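You operate a simulated robot arm through the tools that you are given. There is no shell and no other tool. Be economical: measure what you need, move in short steps, check, and stop when the job is done.

Carry out the task below with a simulated robot arm. There is one attempt and no reset: what you move stays moved.

## Task
Fetch the grey wool and stand it on the low shelf of the trolley. Take the purple duster and leave it on the white tray. Switch the orange switch on. Put the brown vase on the top of the beige desk. The order is free. Set down upright: grey wool, brown vase.
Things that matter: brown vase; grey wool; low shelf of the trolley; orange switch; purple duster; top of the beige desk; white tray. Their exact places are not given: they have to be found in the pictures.

It is judged by the outcome, as a careful person would: the job done as asked, and still so three seconds after it is handed in. It fails if anything else is knocked over, pushed out of place, dropped, spilled or broken.

## Robot
A 7-joint arm with a fingered hand on a trunk, on a base that drives. Base frame: it is fixed to the floor where the robot stands at the start and does not move with it; the origin is under the middle of the robot, x ahead of it, y to its left, z up; the surface under the hand at the start is at about z = 0.8. Units: m, degrees, N and s.
With the tool pointing down near the work surface it reaches from about 0.26 to 0.78 m from the robot's upright axis, wherever it stands. Its first joint turns from -115.0 to 115.0 degrees. Places, roughly: brown vase [3.5, 3.75, 0.75]; grey wool (5x5x10 cm) [0.5, 0.2, 0.3]; low shelf of the trolley [3.1, 1.2, 0.1]; orange switch [3.3, -3.1, 1.9]; purple duster (8x10x7 cm) [1.6, -1.2, 0.7]; top of the beige desk [0.8, 3.7, 0.9]; white tray (20x15x3 cm) [1.3, -1.2, 0.7]. Payload 5 kg.
The TCP is the grasp point between the finger pads, 0.032 m short of the fingertips. In the tool frame z runs along the fingers and y along their closing line. The gripper opens to 0.16 m. The gripper's body begins 0.089 m behind the TCP. The gripper is a hand of 4 fingers: y runs from the thumb to the fingers, the wrist lies at [0, 0, -0.267] in the tool frame.
Orientation is told as [roll, pitch, yaw] about the base's x, y, z axes, in that order, counted from this pose: with the fingers straight down and closing along the base's y, the tool's x points along the base's -x, its y along +y and its z along -z.

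## Interface
- The arm moves only by the tool play_rows. Its argument "steps" is a list of rows, each a list of 6 numbers: the shift along the tool's x, y, z in units of 20 mm (1.0 is 20 mm), then the turn, a rotation vector about the tool's x, y, z in units of 6 degrees (1.0 is 6 degrees). In form: [[x, y, z, ax, ay, az], ...]. A call has 1 to 10 rows; each row shifts and turns the commanded pose from where the row before left it, along the tool's axes as they then stand. A call with a number of a shift or a turn outside -1 to 1 is refused whole. A row lasts 0.2 s, in which the tool goes at most 0.05 m and 8.6 degrees; a call with a longer step from one row to the next is refused whole. Where a pose cannot be reached the arm comes as near as it can. A force on the tool above 40 N (or 10 N above the force at the start of the call, whichever is more), or a blocked arm, ends the call early, and 0.2 s more pass. In this call time passes only in rows, and 0.2 s behind the last. It gives the time, the measured TCP pose, the force on the tool (base axes), the opening and the grip force at its end, in the units of the frame above (readings bear some noise), with the torque about the TCP (base axes, N m) and any sound that the robot's microphone picked up, and new pictures: "show" is both (left out), scene, wrist or none.
- Cameras (640 x 400 px; columns grow to the right, rows downward): "scene" is now at [0.0237, 0.1711, 1.3064]; the picture's right is [0.16, -0.99, 0.00], its down [-0.65, -0.11, -0.75] and it looks along [0.74, 0.12, -0.66] (base axes); focal length 293 px, centre (320, 200). "wrist" rides on the gripper at [0.08, -0.004, -0.114] in the tool frame; the picture's right is [0.05, 1.00, 0.00], its down [-0.82, 0.04, -0.58] and it looks along [-0.58, 0.03, 0.82] (tool axes); focal length 265 px, centre (320, 200).
- move_column(by): slides the trunk up (or, below 0, down) by that many m; the arm and the scene camera ride with it, the base frame stays. It gives what a move gives, with no picture.
- roll_base(legs): drives the robot by 1 to 6 legs, each [ahead, turn to the left] in m and degrees, along the robot's own axes; the way and the turn of a leg run together, so that a leg with both is an arc; at most 1.5 m and 180 degrees a leg. The arm and the cameras ride along, it lands a little off, and it stops where it bumps. It gives what a move gives, and a new picture of the scene camera.
- set_fingers(finger1, finger2, finger3, thumb_bend): sets how far each is bent, from 0 (flat) to 100 (curled in); at 30 the hand is open as for a grip, at 70 the pads meet at the TCP. One left out holds its place. A second passes; each finger stops where it meets its share of the squeeze, and holds until it gets a number again. It is the only way to open and close the hand. It gives what a move gives, with no picture; readings hold the bend of each and the force on the fingers (four entries, about 0 where the hand has none), thumb and palm.
- pan_tilt(pan, tilt): turns the head with the scene camera to pan (to the left, within 155 degrees either way) and tilt (down, from -29 to 69), counted from straight ahead of the robot. It gives what a move gives, and a new picture of the scene camera.
- measure_at(camera, pixels): for up to 12 pixels [column, row] of the newest picture of that camera ("zoom" is the newest enlarged one), the place [x, y, z] in the base frame of the surface seen there, good to about 0.002 m. It takes no simulated time.
- inspect(camera, box): a new picture of the part [left, top, right, bottom] of that camera's present view, enlarged. It takes no simulated time.
- close_job(): hands the job in; it is judged then, once.

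Go step by step. Measure first, check grasps and placings, and put right what went wrong. The budget is 110 turns and 260 pictures, counting those below and the enlarged ones. Unless the task says otherwise, let go and move clear before handing in, and close with one line.

The tools are called after "Emit:" as name(argument=value, ...) on one line, values as JSON. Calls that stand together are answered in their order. play_rows: Moves the arm, as the interface text tells. Its arguments: {"type":"object","properties":{"steps":{"type":"array"},"show":{"type":"string","enum":["both","scene","wrist","none"]}},"required":["steps"]} The other tools are called the same way: move_column (by) slides the trunk up or down; set_fingers (finger1, finger2, finger3, thumb_bend) moves the fingers one by one; roll_base (legs) drives the base; pan_tilt (pan, tilt) turns the head that bears the scene camera; measure_at (camera, pixels) gives the place of the surface under pixels of a picture; inspect (camera, box) takes an enlarged picture of a part of a camera's view; close_job () hands the job in.

At the start:

```text
time_s: 0.0
tool_pos: [0.5435, 0.1555, 1.0]
tcp_rot: [0.0, 0.0, 0.0]
contact_force: [-0.7, 0.9, -0.1]
torque: [-0.02, 0.0, 0.05]
grip_width: 0.1599
gripper_force: 0.1
shape: jaw
bend: [30.0, 30.0, 30.0, 30.0]
finger forces: [0.0, 0.0, 0.0, 0.0, 0.0, 0.0]
trunk travel left (down, up): [-0.425, 0.565]
robot x, y, heading: [-0.0007, -0.0012, -0.1]
head pan, tilt: [9.2, 41.5]
```

scene: 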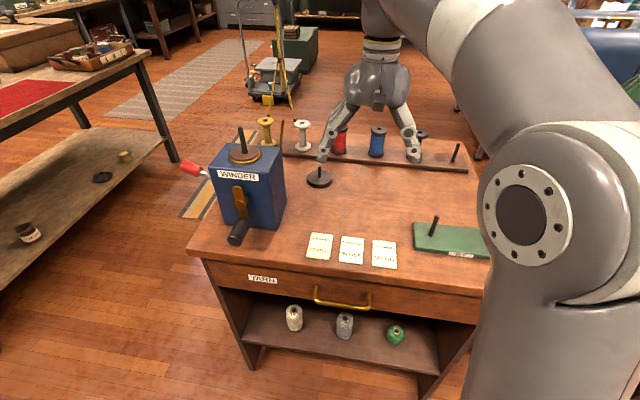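
wrist: 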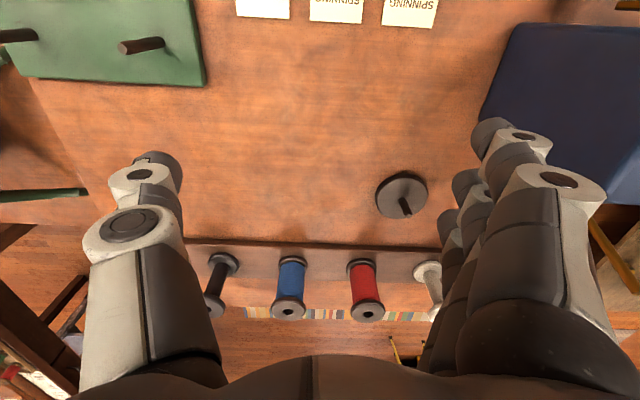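

The scene shows three wool cones on the shelf below the table, the grey one at about (344,325). I measure it and its surroundings.

Emit:
measure_at(camera="scene", pixels=[[344, 325], [344, 314], [294, 318], [395, 335], [340, 350], [250, 350], [430, 365], [340, 292], [340, 302], [205, 262], [470, 290], [350, 272]])

Emit:
inspect(camera="scene", box=[200, 240, 500, 400])

Emit:
inspect(camera="scene", box=[160, 0, 480, 180])

```text
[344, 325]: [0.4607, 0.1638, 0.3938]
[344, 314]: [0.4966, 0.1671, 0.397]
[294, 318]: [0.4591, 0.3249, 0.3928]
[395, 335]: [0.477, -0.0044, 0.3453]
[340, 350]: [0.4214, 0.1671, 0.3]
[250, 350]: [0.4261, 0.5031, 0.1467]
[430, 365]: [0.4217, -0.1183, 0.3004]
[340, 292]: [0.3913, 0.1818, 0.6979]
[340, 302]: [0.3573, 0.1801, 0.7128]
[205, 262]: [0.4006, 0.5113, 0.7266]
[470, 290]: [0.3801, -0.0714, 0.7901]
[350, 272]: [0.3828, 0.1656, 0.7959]
```

```text
2.13 times, centred on (350, 320) of scene
```

zoom: 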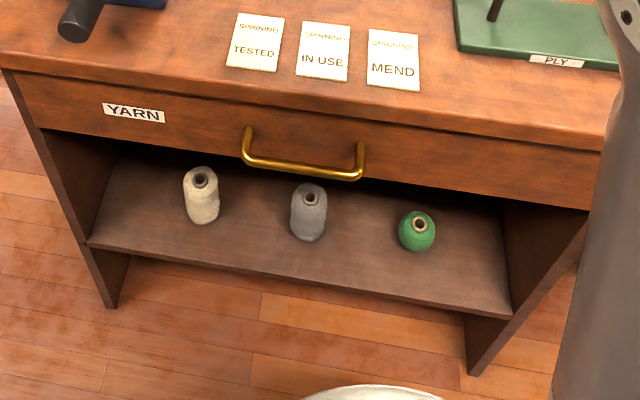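

```text
2.00 times, centred on (320, 90) of scene
```

zoom: 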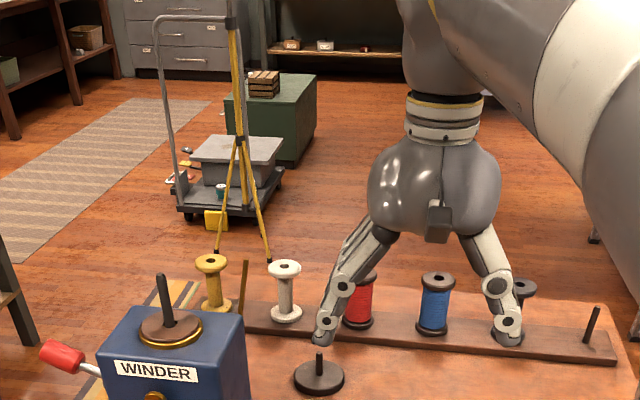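

Grey wool stands at about (0.48, 0.165), from z=0.30 to 0.40, on the shelf under the table, so it needs a frontal approach from further back. I look around before driving.

Emit:
pan_tilt(pan=-60, tilt=25)

Emit:
pan_tilt(pan=-150, tilt=30)

Emit:
pan_tilt(pan=140, tilt=30)

Emit:
pan_tilt(pan=65, tilt=25)

Emit:
pan_tilt(pan=20, tilt=15)

```text
time_s: 1.4
tool_pos: [0.5438, 0.1565, 1.0004]
tcp_rot: [0.0, 0.0, 0.0]
contact_force: [0.9, 1.4, -0.4]
torque: [-0.01, 0.02, -0.03]
grip_width: 0.1599
gripper_force: 0.0
shape: jaw
bend: [30.0, 30.0, 30.0, 30.0]
finger forces: [0.0, 0.1, 0.0, 0.0, 0.0, 0.0]
trunk travel left (down, up): [-0.425, 0.565]
robot x, y, heading: [0.0015, 0.0007, 0.2]
head pan, tilt: [-60.0, 25.0]
```

scene: 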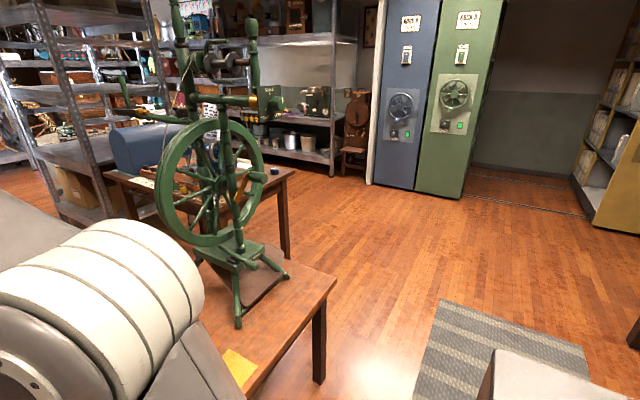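

```text
time_s: 3.1
tool_pos: [0.543, 0.1562, 0.9988]
tcp_rot: [0.0, 0.0, 0.1]
contact_force: [-0.1, -0.1, -0.6]
torque: [0.02, -0.02, -0.02]
grip_width: 0.1599
gripper_force: 0.0
shape: jaw
bend: [30.0, 30.0, 30.0, 30.0]
finger forces: [0.0, 0.0, 0.1, 0.1, 0.0, 0.0]
trunk travel left (down, up): [-0.425, 0.565]
robot x, y, heading: [0.0009, 0.0009, -0.2]
head pan, tilt: [-150.0, 30.0]
```

scene: 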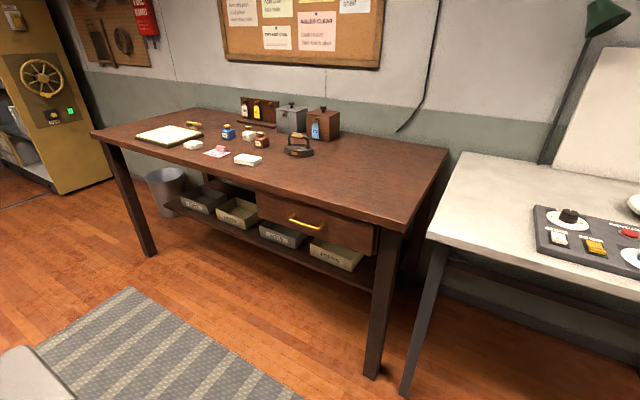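

```text
time_s: 7.0
tool_pos: [0.544, 0.1554, 1.0001]
tcp_rot: [0.0, 0.0, 0.1]
contact_force: [-0.5, 0.5, -0.7]
torque: [-0.01, -0.02, 0.0]
grip_width: 0.16
gripper_force: 0.0
shape: jaw
bend: [30.0, 30.0, 30.0, 30.0]
finger forces: [0.1, 0.0, 0.1, 0.0, 0.1, 0.0]
trunk travel left (down, up): [-0.425, 0.565]
robot x, y, heading: [-0.0016, 0.0001, -0.1]
head pan, tilt: [140.0, 30.0]
```

scene: 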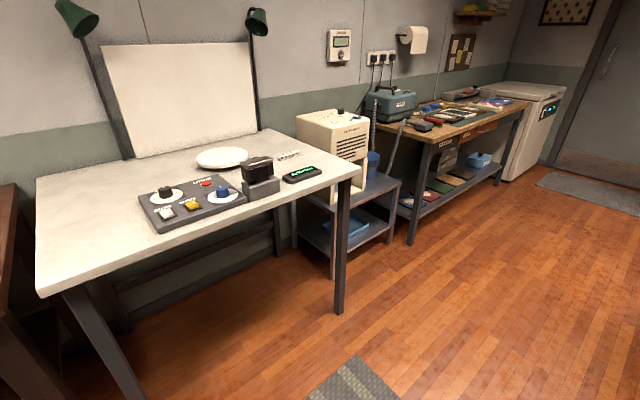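

```text
time_s: 8.5
tool_pos: [0.5422, 0.1555, 1.0]
tcp_rot: [0.0, 0.0, -0.1]
contact_force: [0.5, 0.1, 1.2]
torque: [0.0, 0.01, 0.05]
grip_width: 0.1599
gripper_force: 0.0
shape: jaw
bend: [30.0, 30.0, 30.0, 30.0]
finger forces: [0.0, 0.0, 0.0, 0.0, 0.1, 0.1]
trunk travel left (down, up): [-0.425, 0.565]
robot x, y, heading: [-0.0012, 0.0012, -0.0]
head pan, tilt: [65.0, 25.0]
```

scene: 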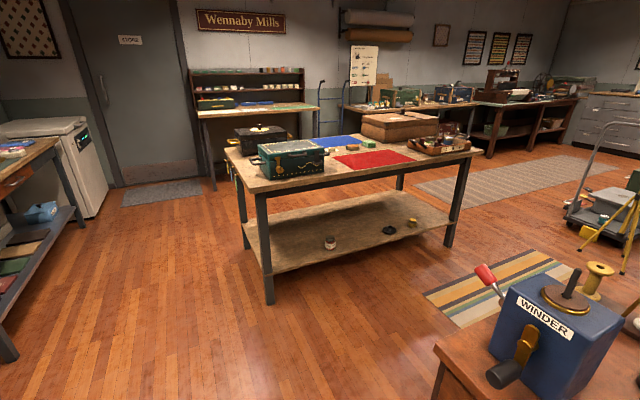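

```text
time_s: 9.6
tool_pos: [0.5434, 0.1547, 0.9996]
tcp_rot: [0.0, -0.1, 0.1]
contact_force: [0.1, 0.5, -0.4]
torque: [0.02, 0.0, -0.03]
grip_width: 0.1598
gripper_force: 0.2
shape: jaw
bend: [30.0, 30.0, 30.0, 30.0]
finger forces: [0.0, 0.1, 0.0, 0.0, 0.0, 0.0]
trunk travel left (down, up): [-0.425, 0.565]
robot x, y, heading: [0.0012, -0.0014, -0.0]
head pan, tilt: [20.0, 15.0]
```

scene: 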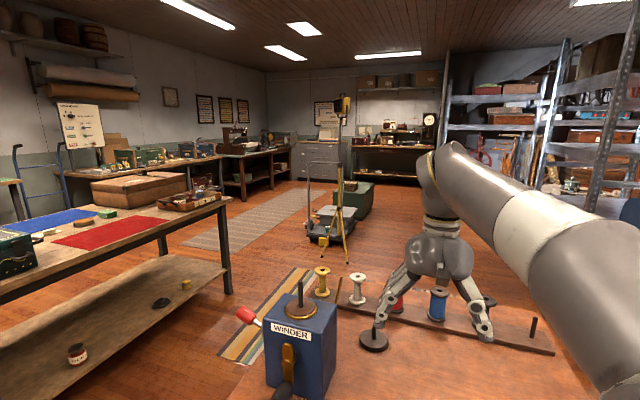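

The room layout is clear: the vase/beige desk lie to the left, the trolley ahead-left behind the tripod, duster to the right. I back off 0.3 m, then lower the trunk with the arm clear of the table.

Emit:
roll_base(legs=[[-0.3, 0]])

Emit:
pan_tilt(pan=15, tilt=50)

```text
time_s: 11.7
tool_pos: [0.2406, 0.1576, 0.9987]
tcp_rot: [0.0, 0.0, 0.3]
contact_force: [0.2, -0.2, -0.1]
torque: [-0.02, 0.04, -0.01]
grip_width: 0.1599
gripper_force: 0.0
shape: jaw
bend: [30.0, 30.0, 30.0, 30.0]
finger forces: [0.0, 0.0, 0.1, 0.0, 0.0, 0.1]
trunk travel left (down, up): [-0.425, 0.565]
robot x, y, heading: [-0.2987, 0.0001, 0.2]
head pan, tilt: [20.0, 15.0]
```

scene: 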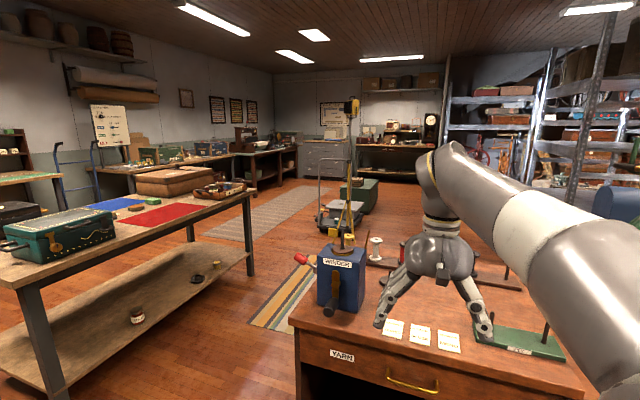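

```text
time_s: 12.7
tool_pos: [0.2411, 0.1571, 0.9996]
tcp_rot: [0.0, 0.0, 0.3]
contact_force: [0.0, 0.0, -0.7]
torque: [0.02, -0.01, 0.04]
grip_width: 0.1601
gripper_force: 0.0
shape: jaw
bend: [30.0, 30.0, 30.0, 30.0]
finger forces: [0.1, 0.0, 0.0, 0.0, 0.0, 0.1]
trunk travel left (down, up): [-0.425, 0.565]
robot x, y, heading: [-0.3016, 0.0008, 0.2]
head pan, tilt: [15.0, 50.0]
```

scene: 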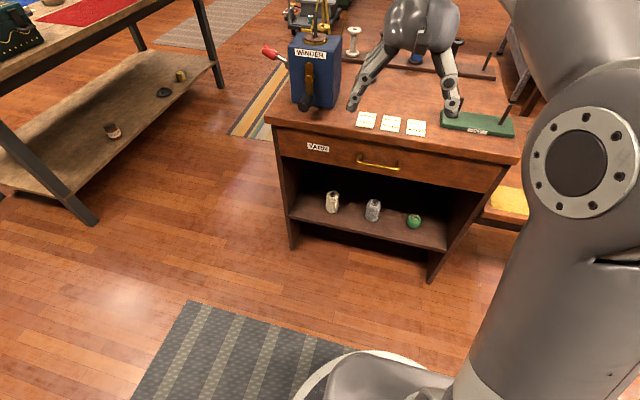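

The wool is visible at (373,210). I check the handle's and drawer's heights and how far the elbow stands out before lowering.

Emit:
measure_at(camera="scene", pixels=[[373, 214], [373, 203], [332, 204], [413, 221], [373, 240], [378, 164], [378, 184], [575, 165], [520, 40], [640, 100], [420, 20], [295, 245]])

```text
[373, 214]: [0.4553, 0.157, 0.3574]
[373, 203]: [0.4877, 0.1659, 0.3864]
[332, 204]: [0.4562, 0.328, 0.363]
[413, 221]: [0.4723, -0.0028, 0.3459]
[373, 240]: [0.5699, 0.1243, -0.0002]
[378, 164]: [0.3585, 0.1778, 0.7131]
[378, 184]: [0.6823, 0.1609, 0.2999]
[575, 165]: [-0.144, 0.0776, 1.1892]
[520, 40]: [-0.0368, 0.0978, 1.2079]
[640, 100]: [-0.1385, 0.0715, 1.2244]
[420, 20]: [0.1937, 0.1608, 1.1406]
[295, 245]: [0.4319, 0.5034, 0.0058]
```

The arm stays well behind the table's front (x=0.38), so I lower the trunk and pitch the hand forward by 54°.

Emit:
move_column(by=-0.42)

Emit:
play_rows(steps=[[0, 0, 0, 0, -1, 0], [0, 0, 0, 0, -1, 0], [0, 0, 0, 0, -1, 0], [0, 0, 0, 0, -1, 0], [0, 0, 0, 0, -1, 0], [0, 0, 0, 0, -1, 0], [0, 0, 0, 0, -1, 0], [0, 0, 0, 0, -1, 0], [0, 0, 0, 0, -1, 0]])

```text
refused: -0.42 is not a number from -0.4 to 0.4
```

```text
time_s: 14.9
tool_pos: [0.2535, 0.1535, 0.9654]
tcp_rot: [-2.9, -50.4, 1.8]
contact_force: [0.6, -1.2, 0.7]
torque: [0.06, 0.01, 0.09]
grip_width: 0.1602
gripper_force: 0.0
shape: jaw
bend: [30.0, 30.0, 30.0, 30.0]
finger forces: [0.0, 0.0, 0.0, 0.0, 0.1, 0.0]
out of reach, approached as far as the arm can: row 9
trunk travel left (down, up): [-0.425, 0.565]
robot x, y, heading: [-0.3019, 0.0007, 0.6]
head pan, tilt: [15.0, 50.0]
stopped in row 9: the arm was blocked; the commanded pose is now the measured one
```

scene: 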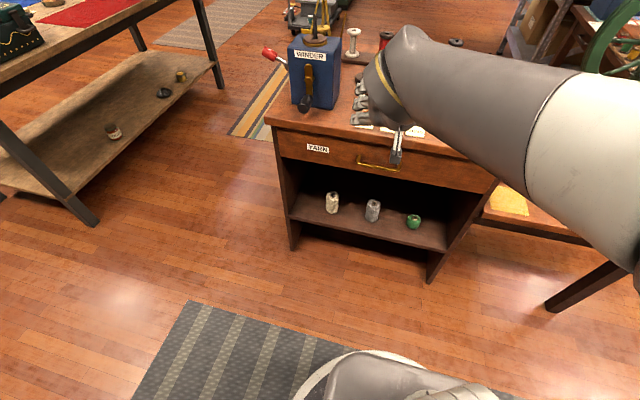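
wrist: 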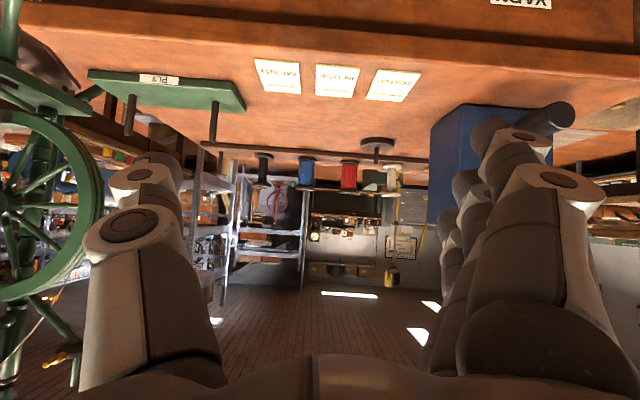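

The hand pitched to 50°, limited by closeness to the body but enough for now. Lowering the trunk by the allowed 0.4.

Emit:
move_column(by=-0.4)

```text
time_s: 16.0
tool_pos: [0.183, 0.1172, 0.783]
tcp_rot: [-11.9, -36.0, 7.7]
contact_force: [0.0, -0.1, 0.4]
torque: [0.02, 0.04, 0.02]
grip_width: 0.1602
gripper_force: 0.0
shape: jaw
bend: [30.0, 30.0, 30.0, 30.0]
finger forces: [0.0, 0.0, 0.1, 0.1, 0.0, 0.0]
trunk travel left (down, up): [-0.387, 0.603]
robot x, y, heading: [-0.3031, 0.0006, 0.1]
head pan, tilt: [15.0, 50.0]
stopped: the arm was blocked; the commanded pose is now the measured one
```

The trunk only moved 4 cm and the arm was blocked. I look at the arm.

Emit:
pan_tilt(pan=0, tilt=55)

Emit:
inspect(camera="wrist", box=[0, 0, 640, 400])

```text
time_s: 16.7
tool_pos: [0.1842, 0.1166, 0.784]
tcp_rot: [-11.9, -35.9, 7.9]
contact_force: [-0.5, -0.6, -0.4]
torque: [-0.02, -0.02, -0.01]
grip_width: 0.16
gripper_force: 0.1
shape: jaw
bend: [30.0, 30.0, 30.0, 30.0]
finger forces: [0.1, 0.0, 0.1, 0.0, 0.0, 0.0]
trunk travel left (down, up): [-0.387, 0.603]
robot x, y, heading: [-0.3011, -0.0009, 0.3]
head pan, tilt: [0.0, 55.0]
```

scene: 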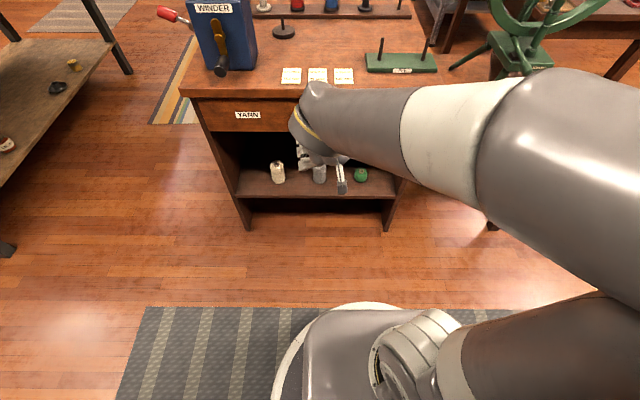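

```text
1.00 times, centred on (320, 200) of wrist (not enlarged: the box is as wide or as high as the picture)
```

zoom: 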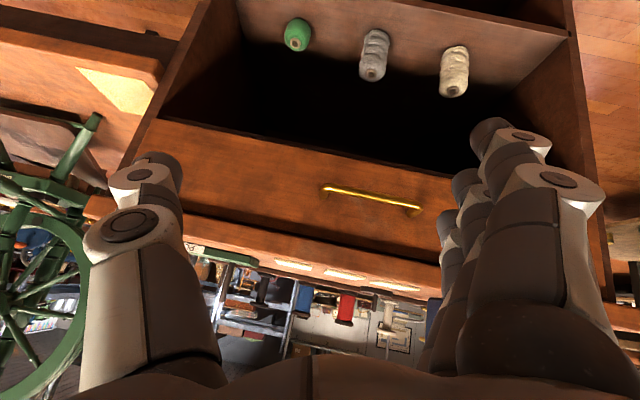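

The hand folded too close to the body. I straighten it to point down again and push it out to x≈0.24, so that I can lower the trunk first and pitch afterwards about the wrist.

Emit:
play_rows(steps=[[0, 0, 0, -1, 0, 0], [0, 0, 0, -0.98, 0, 0], [0, 0, 0, 0, 1, 0], [0, 0, 0, 0, 1, 0], [0, 0, 0, 0, 1, 0], [0, 0, 0, 0, 1, 0], [0, 0, 0, 0, 1, 0], [0, 0, 0, 0, 0.98, 0], [0, 0, 0, 0, 0, 0.8], [0, 0, 0, 0, 0, 0.5]], show="none")

Emit:
play_rows(steps=[[-1, 0.7, 0, 0, 0, 0], [-1, 0.7, 0, 0, 0, 0], [-1, 0.6, 0, 0, 0, 0]], show="scene")

```text
time_s: 18.9
tool_pos: [0.1884, 0.1177, 0.7842]
tcp_rot: [0.4, -0.7, 0.0]
contact_force: [0.0, 0.2, 0.2]
torque: [0.0, -0.01, 0.0]
grip_width: 0.1601
gripper_force: 0.2
shape: jaw
bend: [30.0, 30.0, 30.0, 30.0]
finger forces: [0.0, 0.0, 0.0, 0.1, 0.0, 0.0]
trunk travel left (down, up): [-0.387, 0.603]
robot x, y, heading: [-0.2979, -0.0023, 0.3]
head pan, tilt: [0.0, 55.0]
```

```text
time_s: 19.7
tool_pos: [0.2481, 0.1586, 0.787]
tcp_rot: [0.5, -0.8, 0.0]
contact_force: [0.8, 0.1, 0.6]
torque: [-0.01, -0.03, -0.01]
grip_width: 0.1599
gripper_force: 0.0
shape: jaw
bend: [30.0, 30.0, 30.0, 30.0]
finger forces: [0.1, 0.0, 0.0, 0.1, 0.0, 0.0]
trunk travel left (down, up): [-0.387, 0.603]
robot x, y, heading: [-0.302, 0.0002, 0.5]
head pan, tilt: [0.0, 55.0]
```

scene: 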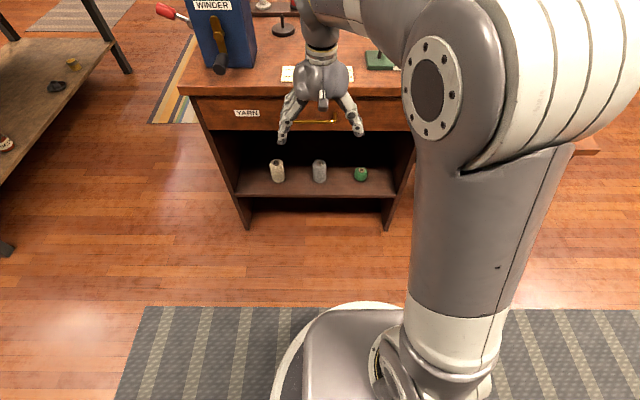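

The hand points down again at (0.248,0.159,0.787). Lowering the trunk.

Emit:
move_column(by=-0.38)

```text
time_s: 23.4
tool_pos: [0.2481, 0.1579, 0.4052]
tcp_rot: [0.4, -0.8, -0.1]
contact_force: [-0.4, -0.2, -0.4]
torque: [0.0, 0.01, -0.01]
grip_width: 0.1601
gripper_force: 0.0
shape: jaw
bend: [30.0, 30.0, 30.0, 30.0]
finger forces: [0.1, 0.1, 0.0, 0.0, 0.1, 0.0]
trunk travel left (down, up): [-0.007, 0.983]
robot x, y, heading: [-0.3011, 0.003, 0.3]
head pan, tilt: [0.0, 55.0]
```

Now I pitch about the wrist so that the fingers swing forward into the opening.

Emit:
play_rows(steps=[[-0.98, 0, 0, 0, -0.7, 0], [-0.98, 0, 0, 0, -0.7, 0], [-0.98, 0, 0, 0, -0.7, 0], [-0.98, 0, 0, 0, -0.7, 0], [-0.98, 0, 0, 0, -0.7, 0], [-0.98, 0, 0, 0, -0.7, 0], [-0.98, 0, 0, 0, -0.7, 0], [-0.98, 0, 0, 0, -0.7, 0], [-0.98, 0, 0, 0, -0.7, 0], [-0.98, 0, 0, 0, -0.7, 0]])

```text
time_s: 25.6
tool_pos: [0.429, 0.1585, 0.4704]
tcp_rot: [0.6, -42.8, -0.4]
contact_force: [0.2, -0.3, -0.3]
torque: [-0.01, 0.03, 0.02]
grip_width: 0.1602
gripper_force: 0.1
shape: jaw
bend: [30.0, 30.0, 30.0, 30.0]
finger forces: [0.0, 0.1, 0.0, 0.1, 0.1, 0.0]
trunk travel left (down, up): [-0.007, 0.983]
robot x, y, heading: [-0.3045, 0.0028, 0.2]
head pan, tilt: [0.0, 55.0]
```

scene: 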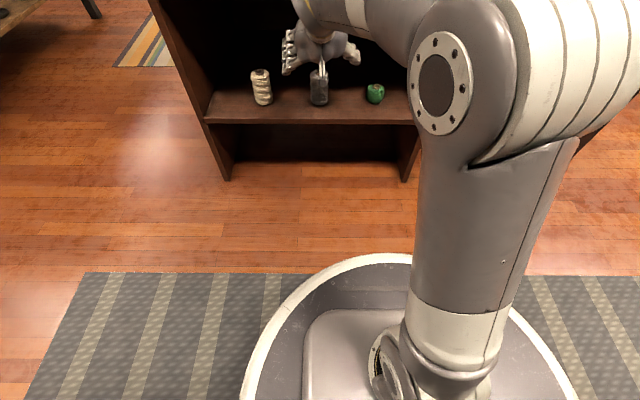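
wrist: 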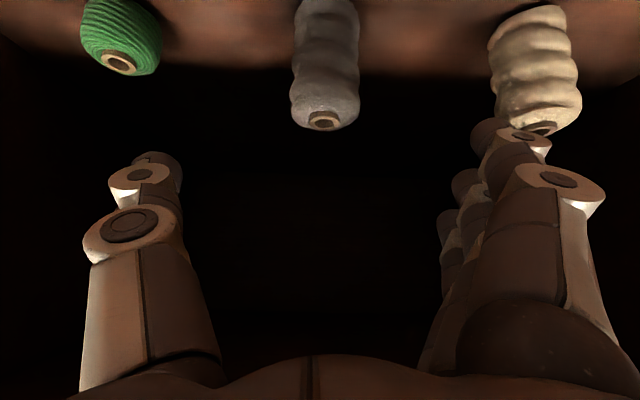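

The wool sits between the fingers ahead, at (325,70) in the wrist picture. I measure it and its neighbour.

Emit:
measure_at(camera="wrist", pixels=[[325, 20], [323, 90], [295, 80], [358, 80], [323, 122], [490, 80], [160, 40]])

```text
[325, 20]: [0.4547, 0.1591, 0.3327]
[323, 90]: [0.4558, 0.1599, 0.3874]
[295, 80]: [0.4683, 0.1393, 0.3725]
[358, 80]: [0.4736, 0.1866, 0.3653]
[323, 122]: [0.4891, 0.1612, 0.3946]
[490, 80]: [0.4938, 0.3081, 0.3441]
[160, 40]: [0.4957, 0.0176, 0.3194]
```

Wool centre is about (0.48, 0.162). I finish the pitch to about 55° and descend so that the fingers straddle it at mid-height.

Emit:
play_rows(steps=[[-0.98, 0, 0, 0, -0.7, 0], [-0.98, 0, 0, 0, -0.7, 0], [-0.98, 0, 0, 0, -0.7, 0], [0.88, 0.03, 0.71, 0, 0, 0], [0.88, 0.03, 0.71, 0, 0, 0], [0.88, 0.03, 0.71, 0, 0, 0], [0.88, 0.02, 0.71, 0, 0, 0], [0.88, 0.02, 0.71, 0, 0, 0], [0.88, 0.02, 0.71, 0, 0, 0], [0.88, 0.02, 0.71, 0, 0, 0]])

```text
time_s: 27.8
tool_pos: [0.4826, 0.1617, 0.3558]
tcp_rot: [0.8, -55.3, -0.6]
contact_force: [0.6, -0.4, 0.5]
torque: [0.02, 0.04, 0.04]
grip_width: 0.1601
gripper_force: 0.2
shape: jaw
bend: [30.0, 30.0, 30.0, 30.0]
finger forces: [0.0, 0.0, 0.0, 0.0, 0.1, 0.0]
trunk travel left (down, up): [-0.007, 0.983]
robot x, y, heading: [-0.3019, -0.0042, 0.3]
head pan, tilt: [0.0, 55.0]
```

scene: 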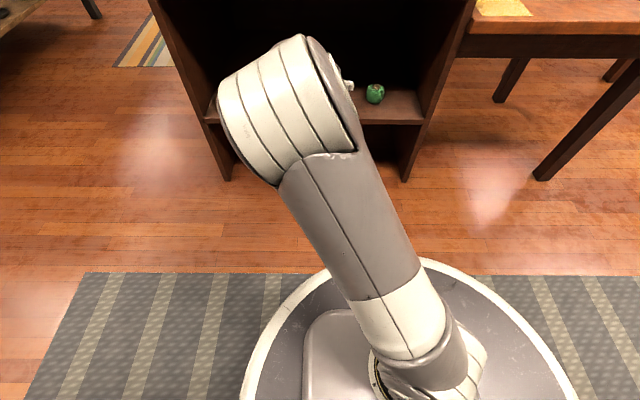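
wrist: 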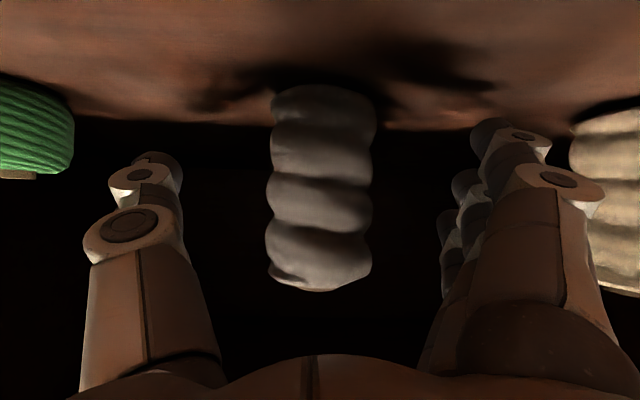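

The wool is centred between thumb and fingers. I close the hand on it.

Emit:
set_fingers(finger1=65, finger2=65, finger3=65, thumb_bend=65)

Emit:
inspect(camera="wrist", box=[0, 0, 640, 400])

```text
time_s: 28.8
tool_pos: [0.4808, 0.1626, 0.3558]
tcp_rot: [0.8, -55.4, -0.6]
contact_force: [-0.1, -0.7, 0.1]
torque: [0.01, -0.02, -0.01]
grip_width: 0.0376
gripper_force: 0.1
shape: fingers
bend: [65.0, 65.0, 65.0, 65.0]
finger forces: [0.1, 0.1, 0.0, 0.1, 0.1, 0.1]
trunk travel left (down, up): [-0.007, 0.983]
robot x, y, heading: [-0.3022, -0.0004, 0.2]
head pan, tilt: [0.0, 55.0]
```

```text
1.00 times, centred on (320, 200) of wrist (not enlarged: the box is as wide or as high as the picture)
```

zoom: 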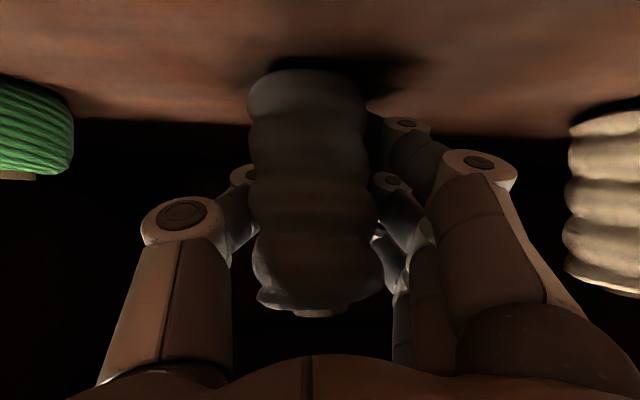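

The fingers closed to 3.8 cm without force and the wool seems to have slid toward the camera side. I measure where it is now.

Emit:
measure_at(camera="wrist", pixels=[[310, 100], [312, 200], [315, 270], [255, 200], [372, 200], [318, 311], [305, 60], [400, 125], [185, 212]])

```text
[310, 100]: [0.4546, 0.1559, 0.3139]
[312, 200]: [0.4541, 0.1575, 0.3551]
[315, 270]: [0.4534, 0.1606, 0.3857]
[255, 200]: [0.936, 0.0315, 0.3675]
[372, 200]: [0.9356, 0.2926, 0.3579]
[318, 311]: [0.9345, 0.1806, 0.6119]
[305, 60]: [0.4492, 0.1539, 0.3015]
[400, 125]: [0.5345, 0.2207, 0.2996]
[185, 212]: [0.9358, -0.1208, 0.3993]
```

Emit:
measure_at(camera="zoom", pixels=[[310, 100], [312, 200], [315, 270], [256, 200], [365, 200], [318, 313], [340, 313], [238, 175], [390, 185], [405, 127], [185, 212]])

```text
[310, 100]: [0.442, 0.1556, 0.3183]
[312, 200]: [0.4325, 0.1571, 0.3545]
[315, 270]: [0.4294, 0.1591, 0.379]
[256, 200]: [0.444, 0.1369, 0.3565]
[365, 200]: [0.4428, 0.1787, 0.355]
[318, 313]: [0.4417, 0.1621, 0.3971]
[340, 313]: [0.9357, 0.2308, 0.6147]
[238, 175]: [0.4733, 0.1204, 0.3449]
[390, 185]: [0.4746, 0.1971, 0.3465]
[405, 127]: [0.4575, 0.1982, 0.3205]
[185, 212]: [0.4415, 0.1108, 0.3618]
```

The wool leans slightly toward the robot since curling fingertips caught it behind its middle. I open gently and look again.

Emit:
set_fingers(finger1=57, finger2=57, finger3=57, thumb_bend=57)

Emit:
inspect(camera="wrist", box=[0, 0, 640, 400])

Emit:
measure_at(camera="zoom", pixels=[[315, 100], [315, 200], [315, 270], [315, 120]])

```text
time_s: 29.8
tool_pos: [0.4805, 0.1618, 0.3551]
tcp_rot: [0.8, -55.4, -0.6]
contact_force: [0.0, -0.2, 0.2]
torque: [-0.01, -0.02, 0.03]
grip_width: 0.0673
gripper_force: 0.1
shape: fingers
bend: [56.0, 56.0, 56.0, 56.0]
finger forces: [0.0, 0.0, 0.0, 0.0, 0.1, 0.0]
trunk travel left (down, up): [-0.007, 0.983]
robot x, y, heading: [-0.3041, -0.0005, 0.3]
head pan, tilt: [0.0, 55.0]
```

```text
1.00 times, centred on (320, 200) of wrist (not enlarged: the box is as wide or as high as the picture)
```

zoom: 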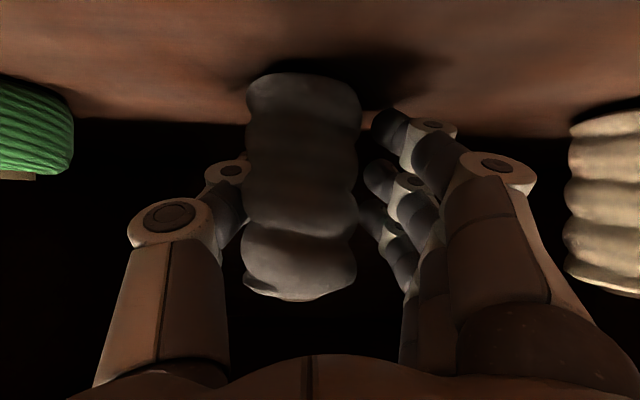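

```text
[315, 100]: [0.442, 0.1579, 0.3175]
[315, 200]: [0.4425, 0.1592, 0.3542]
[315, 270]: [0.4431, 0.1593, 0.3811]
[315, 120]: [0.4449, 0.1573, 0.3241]
```

The wool stands upright again with its centre near (0.467, 0.156). I measure the finger links to understand where they make contact.

Emit:
measure_at(camera="zoom", pixels=[[228, 170], [240, 185], [215, 195], [390, 130], [432, 125], [380, 175], [410, 180], [395, 225], [400, 250], [493, 163], [168, 215], [250, 190]])

```text
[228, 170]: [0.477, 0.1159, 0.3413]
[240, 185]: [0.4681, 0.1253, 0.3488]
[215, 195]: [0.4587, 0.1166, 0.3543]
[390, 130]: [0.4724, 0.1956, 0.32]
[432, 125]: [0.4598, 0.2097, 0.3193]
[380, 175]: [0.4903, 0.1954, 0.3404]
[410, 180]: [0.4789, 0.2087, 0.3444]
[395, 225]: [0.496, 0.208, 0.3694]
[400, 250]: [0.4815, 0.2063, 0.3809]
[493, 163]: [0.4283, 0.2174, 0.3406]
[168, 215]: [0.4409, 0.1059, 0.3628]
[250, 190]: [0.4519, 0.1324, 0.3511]
```

All three fingers stacked along the tool's tilted x touch at different depths, so the hand should be nearly horizontal with the fingertips at the wool's middle. I open, draw back 5 cm and pitch to about 80°.

Emit:
set_fingers(finger1=35, finger2=35, finger3=35, thumb_bend=35)

Emit:
play_rows(steps=[[0.34, 0, -0.78, 0, 0, 0], [0.34, 0, -0.78, 0, 0, 0], [0.34, 0, -0.78, 0, 0, 0], [0, 0, 0, 0, -1, 0], [0, 0, 0, 0, -1, 0], [0, 0, 0, 0, -1, 0], [0, 0, 0, 0, -1, 0], [0, 0, 0, 0, -0.2, 0]], show="wrist")

```text
time_s: 30.8
tool_pos: [0.4815, 0.1626, 0.355]
tcp_rot: [0.8, -55.5, -0.5]
contact_force: [-0.3, 0.1, -0.4]
torque: [0.01, -0.03, 0.0]
grip_width: 0.1505
gripper_force: 0.0
shape: fingers
bend: [35.0, 35.0, 35.0, 35.0]
finger forces: [0.0, 0.1, 0.0, 0.1, 0.0, 0.1]
trunk travel left (down, up): [-0.007, 0.983]
robot x, y, heading: [-0.3033, -0.0038, 0.6]
head pan, tilt: [0.0, 55.0]
```

```text
time_s: 32.6
tool_pos: [0.4302, 0.1613, 0.365]
tcp_rot: [2.4, -80.6, -2.3]
contact_force: [0.3, -0.8, 0.1]
torque: [0.02, -0.03, -0.05]
grip_width: 0.1507
gripper_force: 0.0
shape: fingers
bend: [35.0, 35.0, 35.0, 35.0]
finger forces: [0.0, 0.1, 0.1, 0.0, 0.0, 0.0]
trunk travel left (down, up): [-0.007, 0.983]
robot x, y, heading: [-0.301, -0.0004, 0.3]
head pan, tilt: [0.0, 55.0]
```

wrist: 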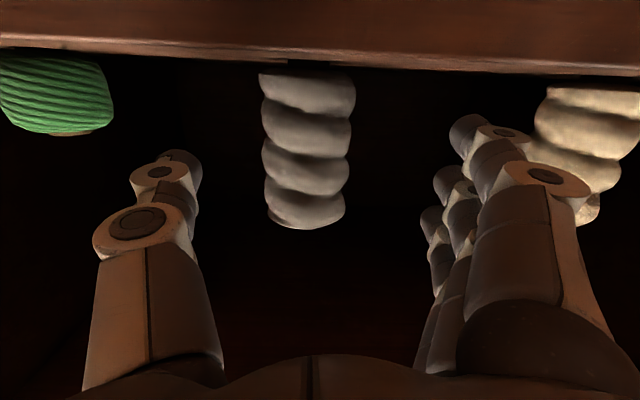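

Emit:
measure_at(camera="wrist", pixels=[[308, 110], [308, 180], [310, 222], [268, 150], [348, 150], [300, 60], [180, 165], [470, 130]])

```text
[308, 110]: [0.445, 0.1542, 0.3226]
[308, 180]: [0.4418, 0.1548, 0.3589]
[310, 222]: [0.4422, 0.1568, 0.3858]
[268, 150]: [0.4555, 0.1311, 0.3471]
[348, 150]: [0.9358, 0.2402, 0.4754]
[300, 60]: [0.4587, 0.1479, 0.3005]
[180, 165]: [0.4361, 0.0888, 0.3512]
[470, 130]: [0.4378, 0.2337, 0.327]
```

Wool centre is (0.467, 0.156). I advance 2.2 cm, shift 5 mm in −y, and close.

Emit:
play_rows(steps=[[-0.09, -0.13, 0.55, 0, 0, 0], [-0.09, -0.13, 0.55, 0, 0, 0]], show="none")

Emit:
set_fingers(finger1=60, finger2=60, finger3=60, thumb_bend=60)

Emit:
inspect(camera="wrist", box=[0, 0, 640, 400])

Emit:
measure_at(camera="zoom", pixels=[[308, 90], [308, 180], [310, 230]])

```text
time_s: 33.2
tool_pos: [0.4529, 0.1551, 0.3655]
tcp_rot: [2.7, -80.6, -2.6]
contact_force: [-0.8, -0.1, -0.1]
torque: [-0.04, 0.02, -0.02]
grip_width: 0.1507
gripper_force: 0.0
shape: fingers
bend: [35.0, 35.0, 35.0, 35.0]
finger forces: [0.0, 0.0, 0.0, 0.0, 0.0, 0.0]
trunk travel left (down, up): [-0.007, 0.983]
robot x, y, heading: [-0.3044, 0.0001, 0.3]
head pan, tilt: [0.0, 55.0]
```

```text
time_s: 34.2
tool_pos: [0.4527, 0.155, 0.3663]
tcp_rot: [2.6, -80.5, -2.6]
contact_force: [-0.1, -0.2, 0.5]
torque: [0.01, 0.01, 0.01]
grip_width: 0.0545
gripper_force: 0.6
shape: fingers
bend: [60.0, 60.0, 60.0, 60.0]
finger forces: [0.1, 0.0, 0.1, 0.1, 0.1, 0.0]
trunk travel left (down, up): [-0.007, 0.983]
robot x, y, heading: [-0.3059, 0.001, 0.4]
head pan, tilt: [0.0, 55.0]
```

```text
1.00 times, centred on (320, 200) of wrist (not enlarged: the box is as wide or as high as the picture)
```

zoom: 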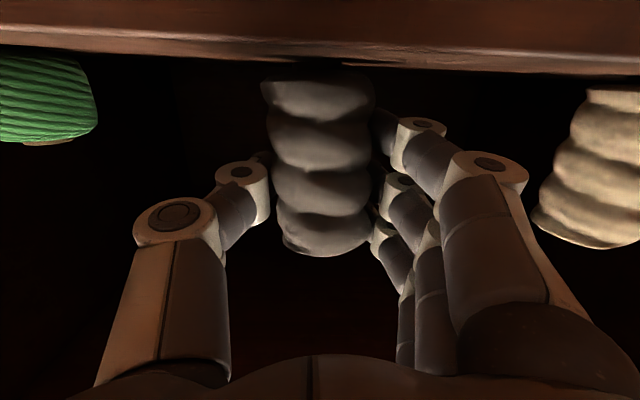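

```text
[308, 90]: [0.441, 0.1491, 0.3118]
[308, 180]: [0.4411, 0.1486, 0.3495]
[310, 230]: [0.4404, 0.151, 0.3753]
```

The wool is upright and nearly touched on both sides (width 5.45 cm). I close further.

Emit:
set_fingers(finger1=68, finger2=68, finger3=68, thumb_bend=68)

Emit:
inspect(camera="wrist", box=[0, 0, 640, 400])

Emit:
measure_at(camera="zoom", pixels=[[308, 90], [308, 180], [310, 230]])

```text
time_s: 35.2
tool_pos: [0.4546, 0.1553, 0.3664]
tcp_rot: [2.6, -80.5, -2.6]
contact_force: [-0.2, -0.8, -1.5]
torque: [0.01, 0.0, -0.04]
grip_width: 0.0465
gripper_force: 12.9
shape: fingers
bend: [63.0, 63.0, 66.0, 65.0]
finger forces: [5.2, 6.2, 2.0, 0.1, 12.6, 0.0]
trunk travel left (down, up): [-0.007, 0.983]
robot x, y, heading: [-0.3009, -0.0048, 0.3]
head pan, tilt: [0.0, 55.0]
```

```text
1.00 times, centred on (320, 200) of wrist (not enlarged: the box is as wide or as high as the picture)
```

zoom: 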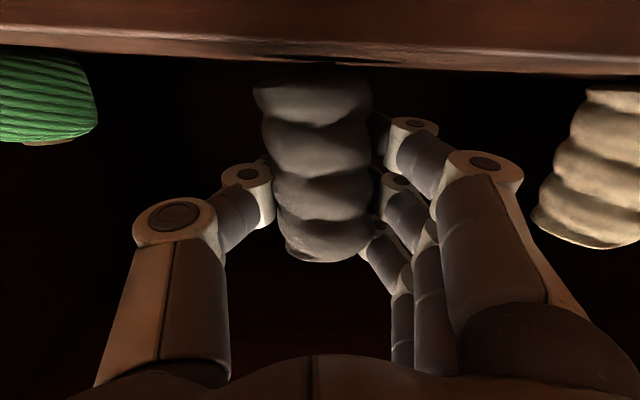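

```text
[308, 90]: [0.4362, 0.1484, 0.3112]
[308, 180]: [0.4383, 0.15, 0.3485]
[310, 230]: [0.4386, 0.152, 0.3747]
```

Gripped with 12.9 N, upright. I lift 4 cm, then draw out 20 cm (not all yet).

Emit:
play_rows(steps=[[-0.6, 0, -0.1, 0, 0, 0], [-0.7, 0, -0.12, 0, 0, 0], [-0.7, 0, -0.12, 0, 0, 0]], show="wrist")

```text
time_s: 36.0
tool_pos: [0.4534, 0.1553, 0.406]
tcp_rot: [2.6, -80.6, -2.4]
contact_force: [0.0, -0.1, -0.8]
torque: [-0.04, -0.02, 0.02]
grip_width: 0.0464
gripper_force: 13.0
shape: fingers
bend: [63.0, 63.0, 66.0, 65.0]
finger forces: [5.2, 6.2, 1.8, 0.1, 12.5, 0.0]
trunk travel left (down, up): [-0.007, 0.983]
robot x, y, heading: [-0.3041, -0.0028, 0.2]
head pan, tilt: [0.0, 55.0]
```

wrist: 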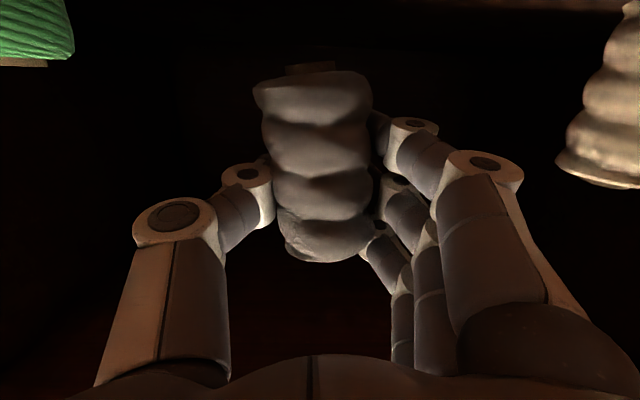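

The wool rides upright in the hand. I check behind the robot for backing space.

Emit:
pan_tilt(pan=150, tilt=50)

Emit:
measure_at(camera="scene", pixels=[[320, 100], [320, 200], [320, 300], [420, 200], [200, 200], [320, 380], [100, 300], [550, 300]])

```text
time_s: 38.4
tool_pos: [0.4529, 0.1552, 0.4053]
tcp_rot: [2.7, -80.6, -2.5]
contact_force: [-0.1, -0.1, 0.0]
torque: [0.01, 0.0, 0.02]
grip_width: 0.0462
gripper_force: 13.0
shape: fingers
bend: [63.0, 63.0, 66.0, 65.0]
finger forces: [5.1, 6.1, 2.0, 0.0, 12.5, 0.0]
trunk travel left (down, up): [-0.007, 0.983]
robot x, y, heading: [-0.3043, 0.0021, 0.4]
head pan, tilt: [150.0, 50.0]
```

scene: 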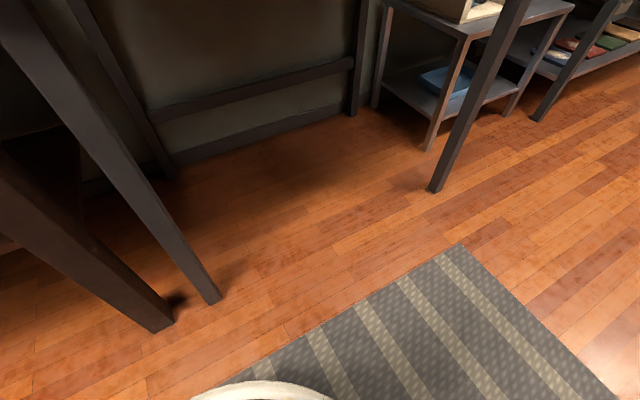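

```text
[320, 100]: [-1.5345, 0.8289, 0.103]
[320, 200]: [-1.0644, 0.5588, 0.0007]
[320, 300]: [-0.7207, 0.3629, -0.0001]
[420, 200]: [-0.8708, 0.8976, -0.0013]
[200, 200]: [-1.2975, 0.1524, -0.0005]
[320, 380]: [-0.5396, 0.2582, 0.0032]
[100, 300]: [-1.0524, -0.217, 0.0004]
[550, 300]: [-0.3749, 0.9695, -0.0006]
```

The desk legs behind stand at about x=−0.87, the base rim at about −0.62: room to back 0.14 m.

Emit:
roll_base(legs=[[-0.14, 0]])

Emit:
pan_tilt(pan=20, tilt=45)

```text
time_s: 39.7
tool_pos: [0.3157, 0.155, 0.406]
tcp_rot: [2.6, -80.6, -2.6]
contact_force: [0.0, 0.4, 0.2]
torque: [0.0, 0.01, 0.01]
grip_width: 0.0463
gripper_force: 12.8
shape: fingers
bend: [63.0, 63.0, 66.0, 65.0]
finger forces: [5.2, 6.2, 2.0, 0.1, 12.5, 0.0]
trunk travel left (down, up): [-0.007, 0.983]
robot x, y, heading: [-0.4417, 0.0023, 0.4]
head pan, tilt: [150.0, 50.0]
```

scene: 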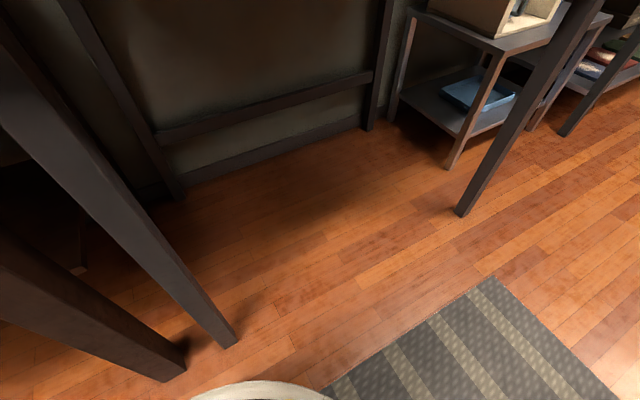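

```text
time_s: 41.8
tool_pos: [0.3165, 0.1551, 0.4064]
tcp_rot: [2.6, -80.5, -2.5]
contact_force: [0.9, 0.4, 0.3]
torque: [-0.01, 0.01, -0.02]
grip_width: 0.0464
gripper_force: 12.8
shape: fingers
bend: [63.0, 63.0, 66.0, 65.0]
finger forces: [5.2, 6.2, 2.0, 0.0, 12.6, 0.0]
trunk travel left (down, up): [-0.007, 0.983]
robot x, y, heading: [-0.438, -0.004, 0.1]
head pan, tilt: [20.0, 45.0]
```

scene: 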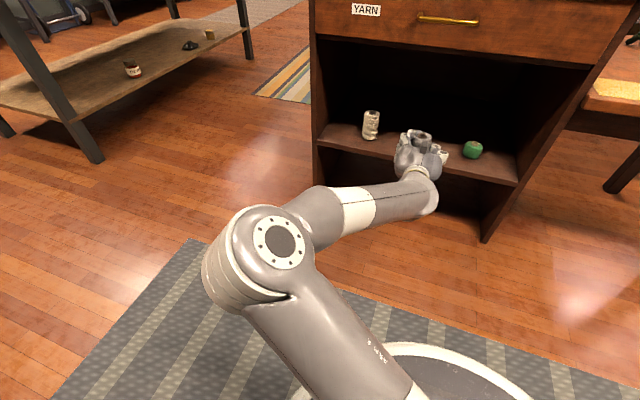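

The hand with the wool is out of the cabinet. I measure the corridor to the left and view the trolley.

Emit:
measure_at(camera="scene", pixels=[[98, 158], [250, 55], [200, 60], [130, 90], [313, 165], [318, 30], [365, 190], [375, 120], [250, 240], [230, 280]])

Emit:
pan_tilt(pan=25, tilt=15)

Emit:
inspect(camera="scene", box=[240, 80, 480, 230])

```text
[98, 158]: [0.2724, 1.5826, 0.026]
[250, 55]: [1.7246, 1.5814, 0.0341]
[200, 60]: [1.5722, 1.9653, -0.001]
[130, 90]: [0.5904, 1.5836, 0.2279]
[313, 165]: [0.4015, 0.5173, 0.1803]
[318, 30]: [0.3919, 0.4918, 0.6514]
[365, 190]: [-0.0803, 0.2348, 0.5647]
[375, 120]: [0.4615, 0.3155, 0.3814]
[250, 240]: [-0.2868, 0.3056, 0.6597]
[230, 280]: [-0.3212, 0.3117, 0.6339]
```

```text
time_s: 42.7
tool_pos: [0.3168, 0.1545, 0.4061]
tcp_rot: [2.6, -80.7, -2.4]
contact_force: [1.3, -0.7, -1.1]
torque: [0.01, 0.0, 0.02]
grip_width: 0.0462
gripper_force: 12.7
shape: fingers
bend: [63.0, 63.0, 66.0, 65.0]
finger forces: [5.3, 6.2, 1.9, 0.0, 12.5, 0.0]
trunk travel left (down, up): [-0.007, 0.983]
robot x, y, heading: [-0.4373, -0.0017, 0.2]
head pan, tilt: [25.0, 15.0]
```

scene: 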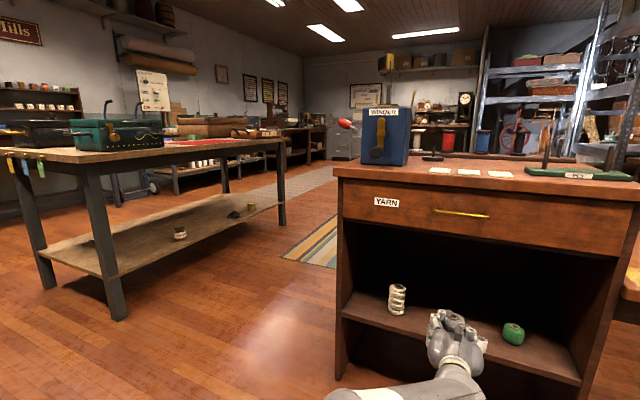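

```text
2.67 times, centred on (360, 155) of scene
```

zoom: 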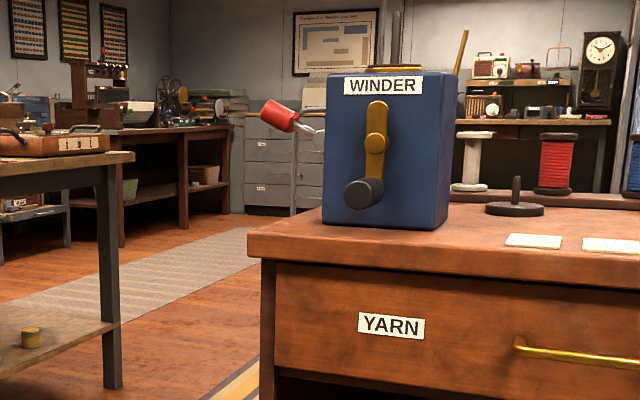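

The corridor between the tables runs from y≈0.55 to 1.58. I turn left 67° first (away from the cabinet), then raise the trunk so that the hand passes over the furniture.

Emit:
roll_base(legs=[[0, 67]])

Emit:
move_column(by=0.4)

Emit:
move_column(by=0.4)

Emit:
pan_tilt(pan=-30, tilt=30)

```text
time_s: 46.1
tool_pos: [-0.2932, 0.7563, 0.4052]
tcp_rot: [2.6, -80.6, 64.8]
contact_force: [0.1, 0.1, -0.4]
torque: [0.01, -0.04, -0.01]
grip_width: 0.0464
gripper_force: 12.7
shape: fingers
bend: [63.0, 63.0, 66.0, 65.0]
finger forces: [5.2, 6.1, 1.8, 0.0, 12.3, 0.0]
trunk travel left (down, up): [-0.007, 0.983]
robot x, y, heading: [-0.4375, 0.0023, 67.7]
head pan, tilt: [25.0, 15.0]
```

scene: 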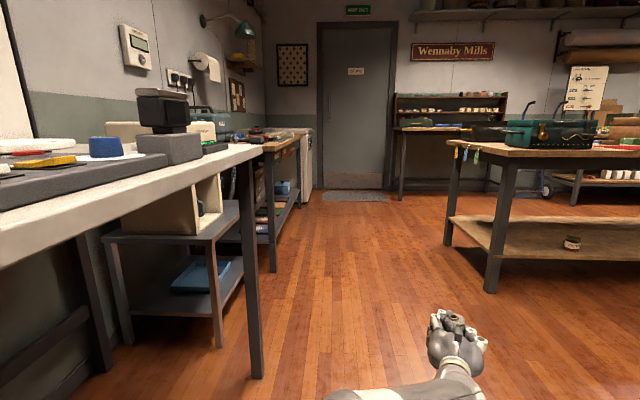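

```text
time_s: 49.9
tool_pos: [-0.2933, 0.7558, 0.8067]
tcp_rot: [2.6, -80.6, 64.9]
contact_force: [-0.4, -0.3, 0.5]
torque: [0.0, 0.01, 0.01]
grip_width: 0.0463
gripper_force: 12.7
shape: fingers
bend: [63.0, 63.0, 66.0, 65.0]
finger forces: [5.1, 6.3, 1.9, 0.1, 12.3, 0.0]
trunk travel left (down, up): [-0.407, 0.583]
robot x, y, heading: [-0.4408, -0.0012, 67.9]
head pan, tilt: [25.0, 15.0]
```

```text
time_s: 53.7
tool_pos: [-0.2934, 0.7567, 1.2065]
tcp_rot: [2.5, -80.6, 64.8]
contact_force: [-0.3, 0.3, -0.3]
torque: [0.0, 0.02, -0.02]
grip_width: 0.0464
gripper_force: 12.1
shape: fingers
bend: [63.0, 63.0, 66.0, 65.0]
finger forces: [5.1, 6.2, 2.0, 0.0, 12.3, 0.0]
trunk travel left (down, up): [-0.807, 0.183]
robot x, y, heading: [-0.4376, 0.0002, 67.5]
head pan, tilt: [25.0, 15.0]
```

```text
time_s: 55.0
tool_pos: [-0.2922, 0.7565, 1.2056]
tcp_rot: [2.6, -80.7, 64.7]
contact_force: [-0.3, 0.4, -0.1]
torque: [-0.04, 0.01, 0.02]
grip_width: 0.0466
gripper_force: 12.5
shape: fingers
bend: [63.0, 63.0, 66.0, 65.0]
finger forces: [5.1, 6.2, 2.0, 0.1, 12.3, 0.0]
trunk travel left (down, up): [-0.807, 0.183]
robot x, y, heading: [-0.44, -0.0011, 67.8]
head pan, tilt: [-30.0, 30.0]
```

scene: 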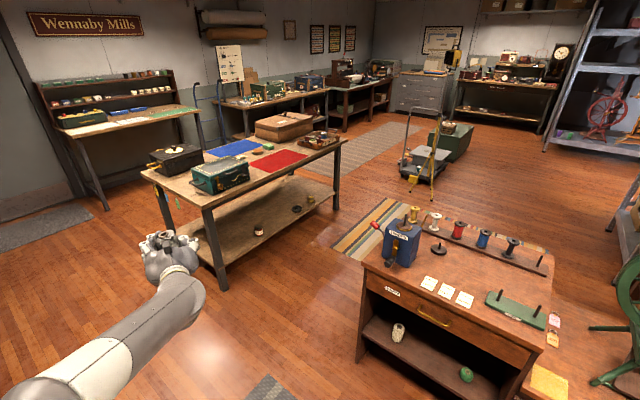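

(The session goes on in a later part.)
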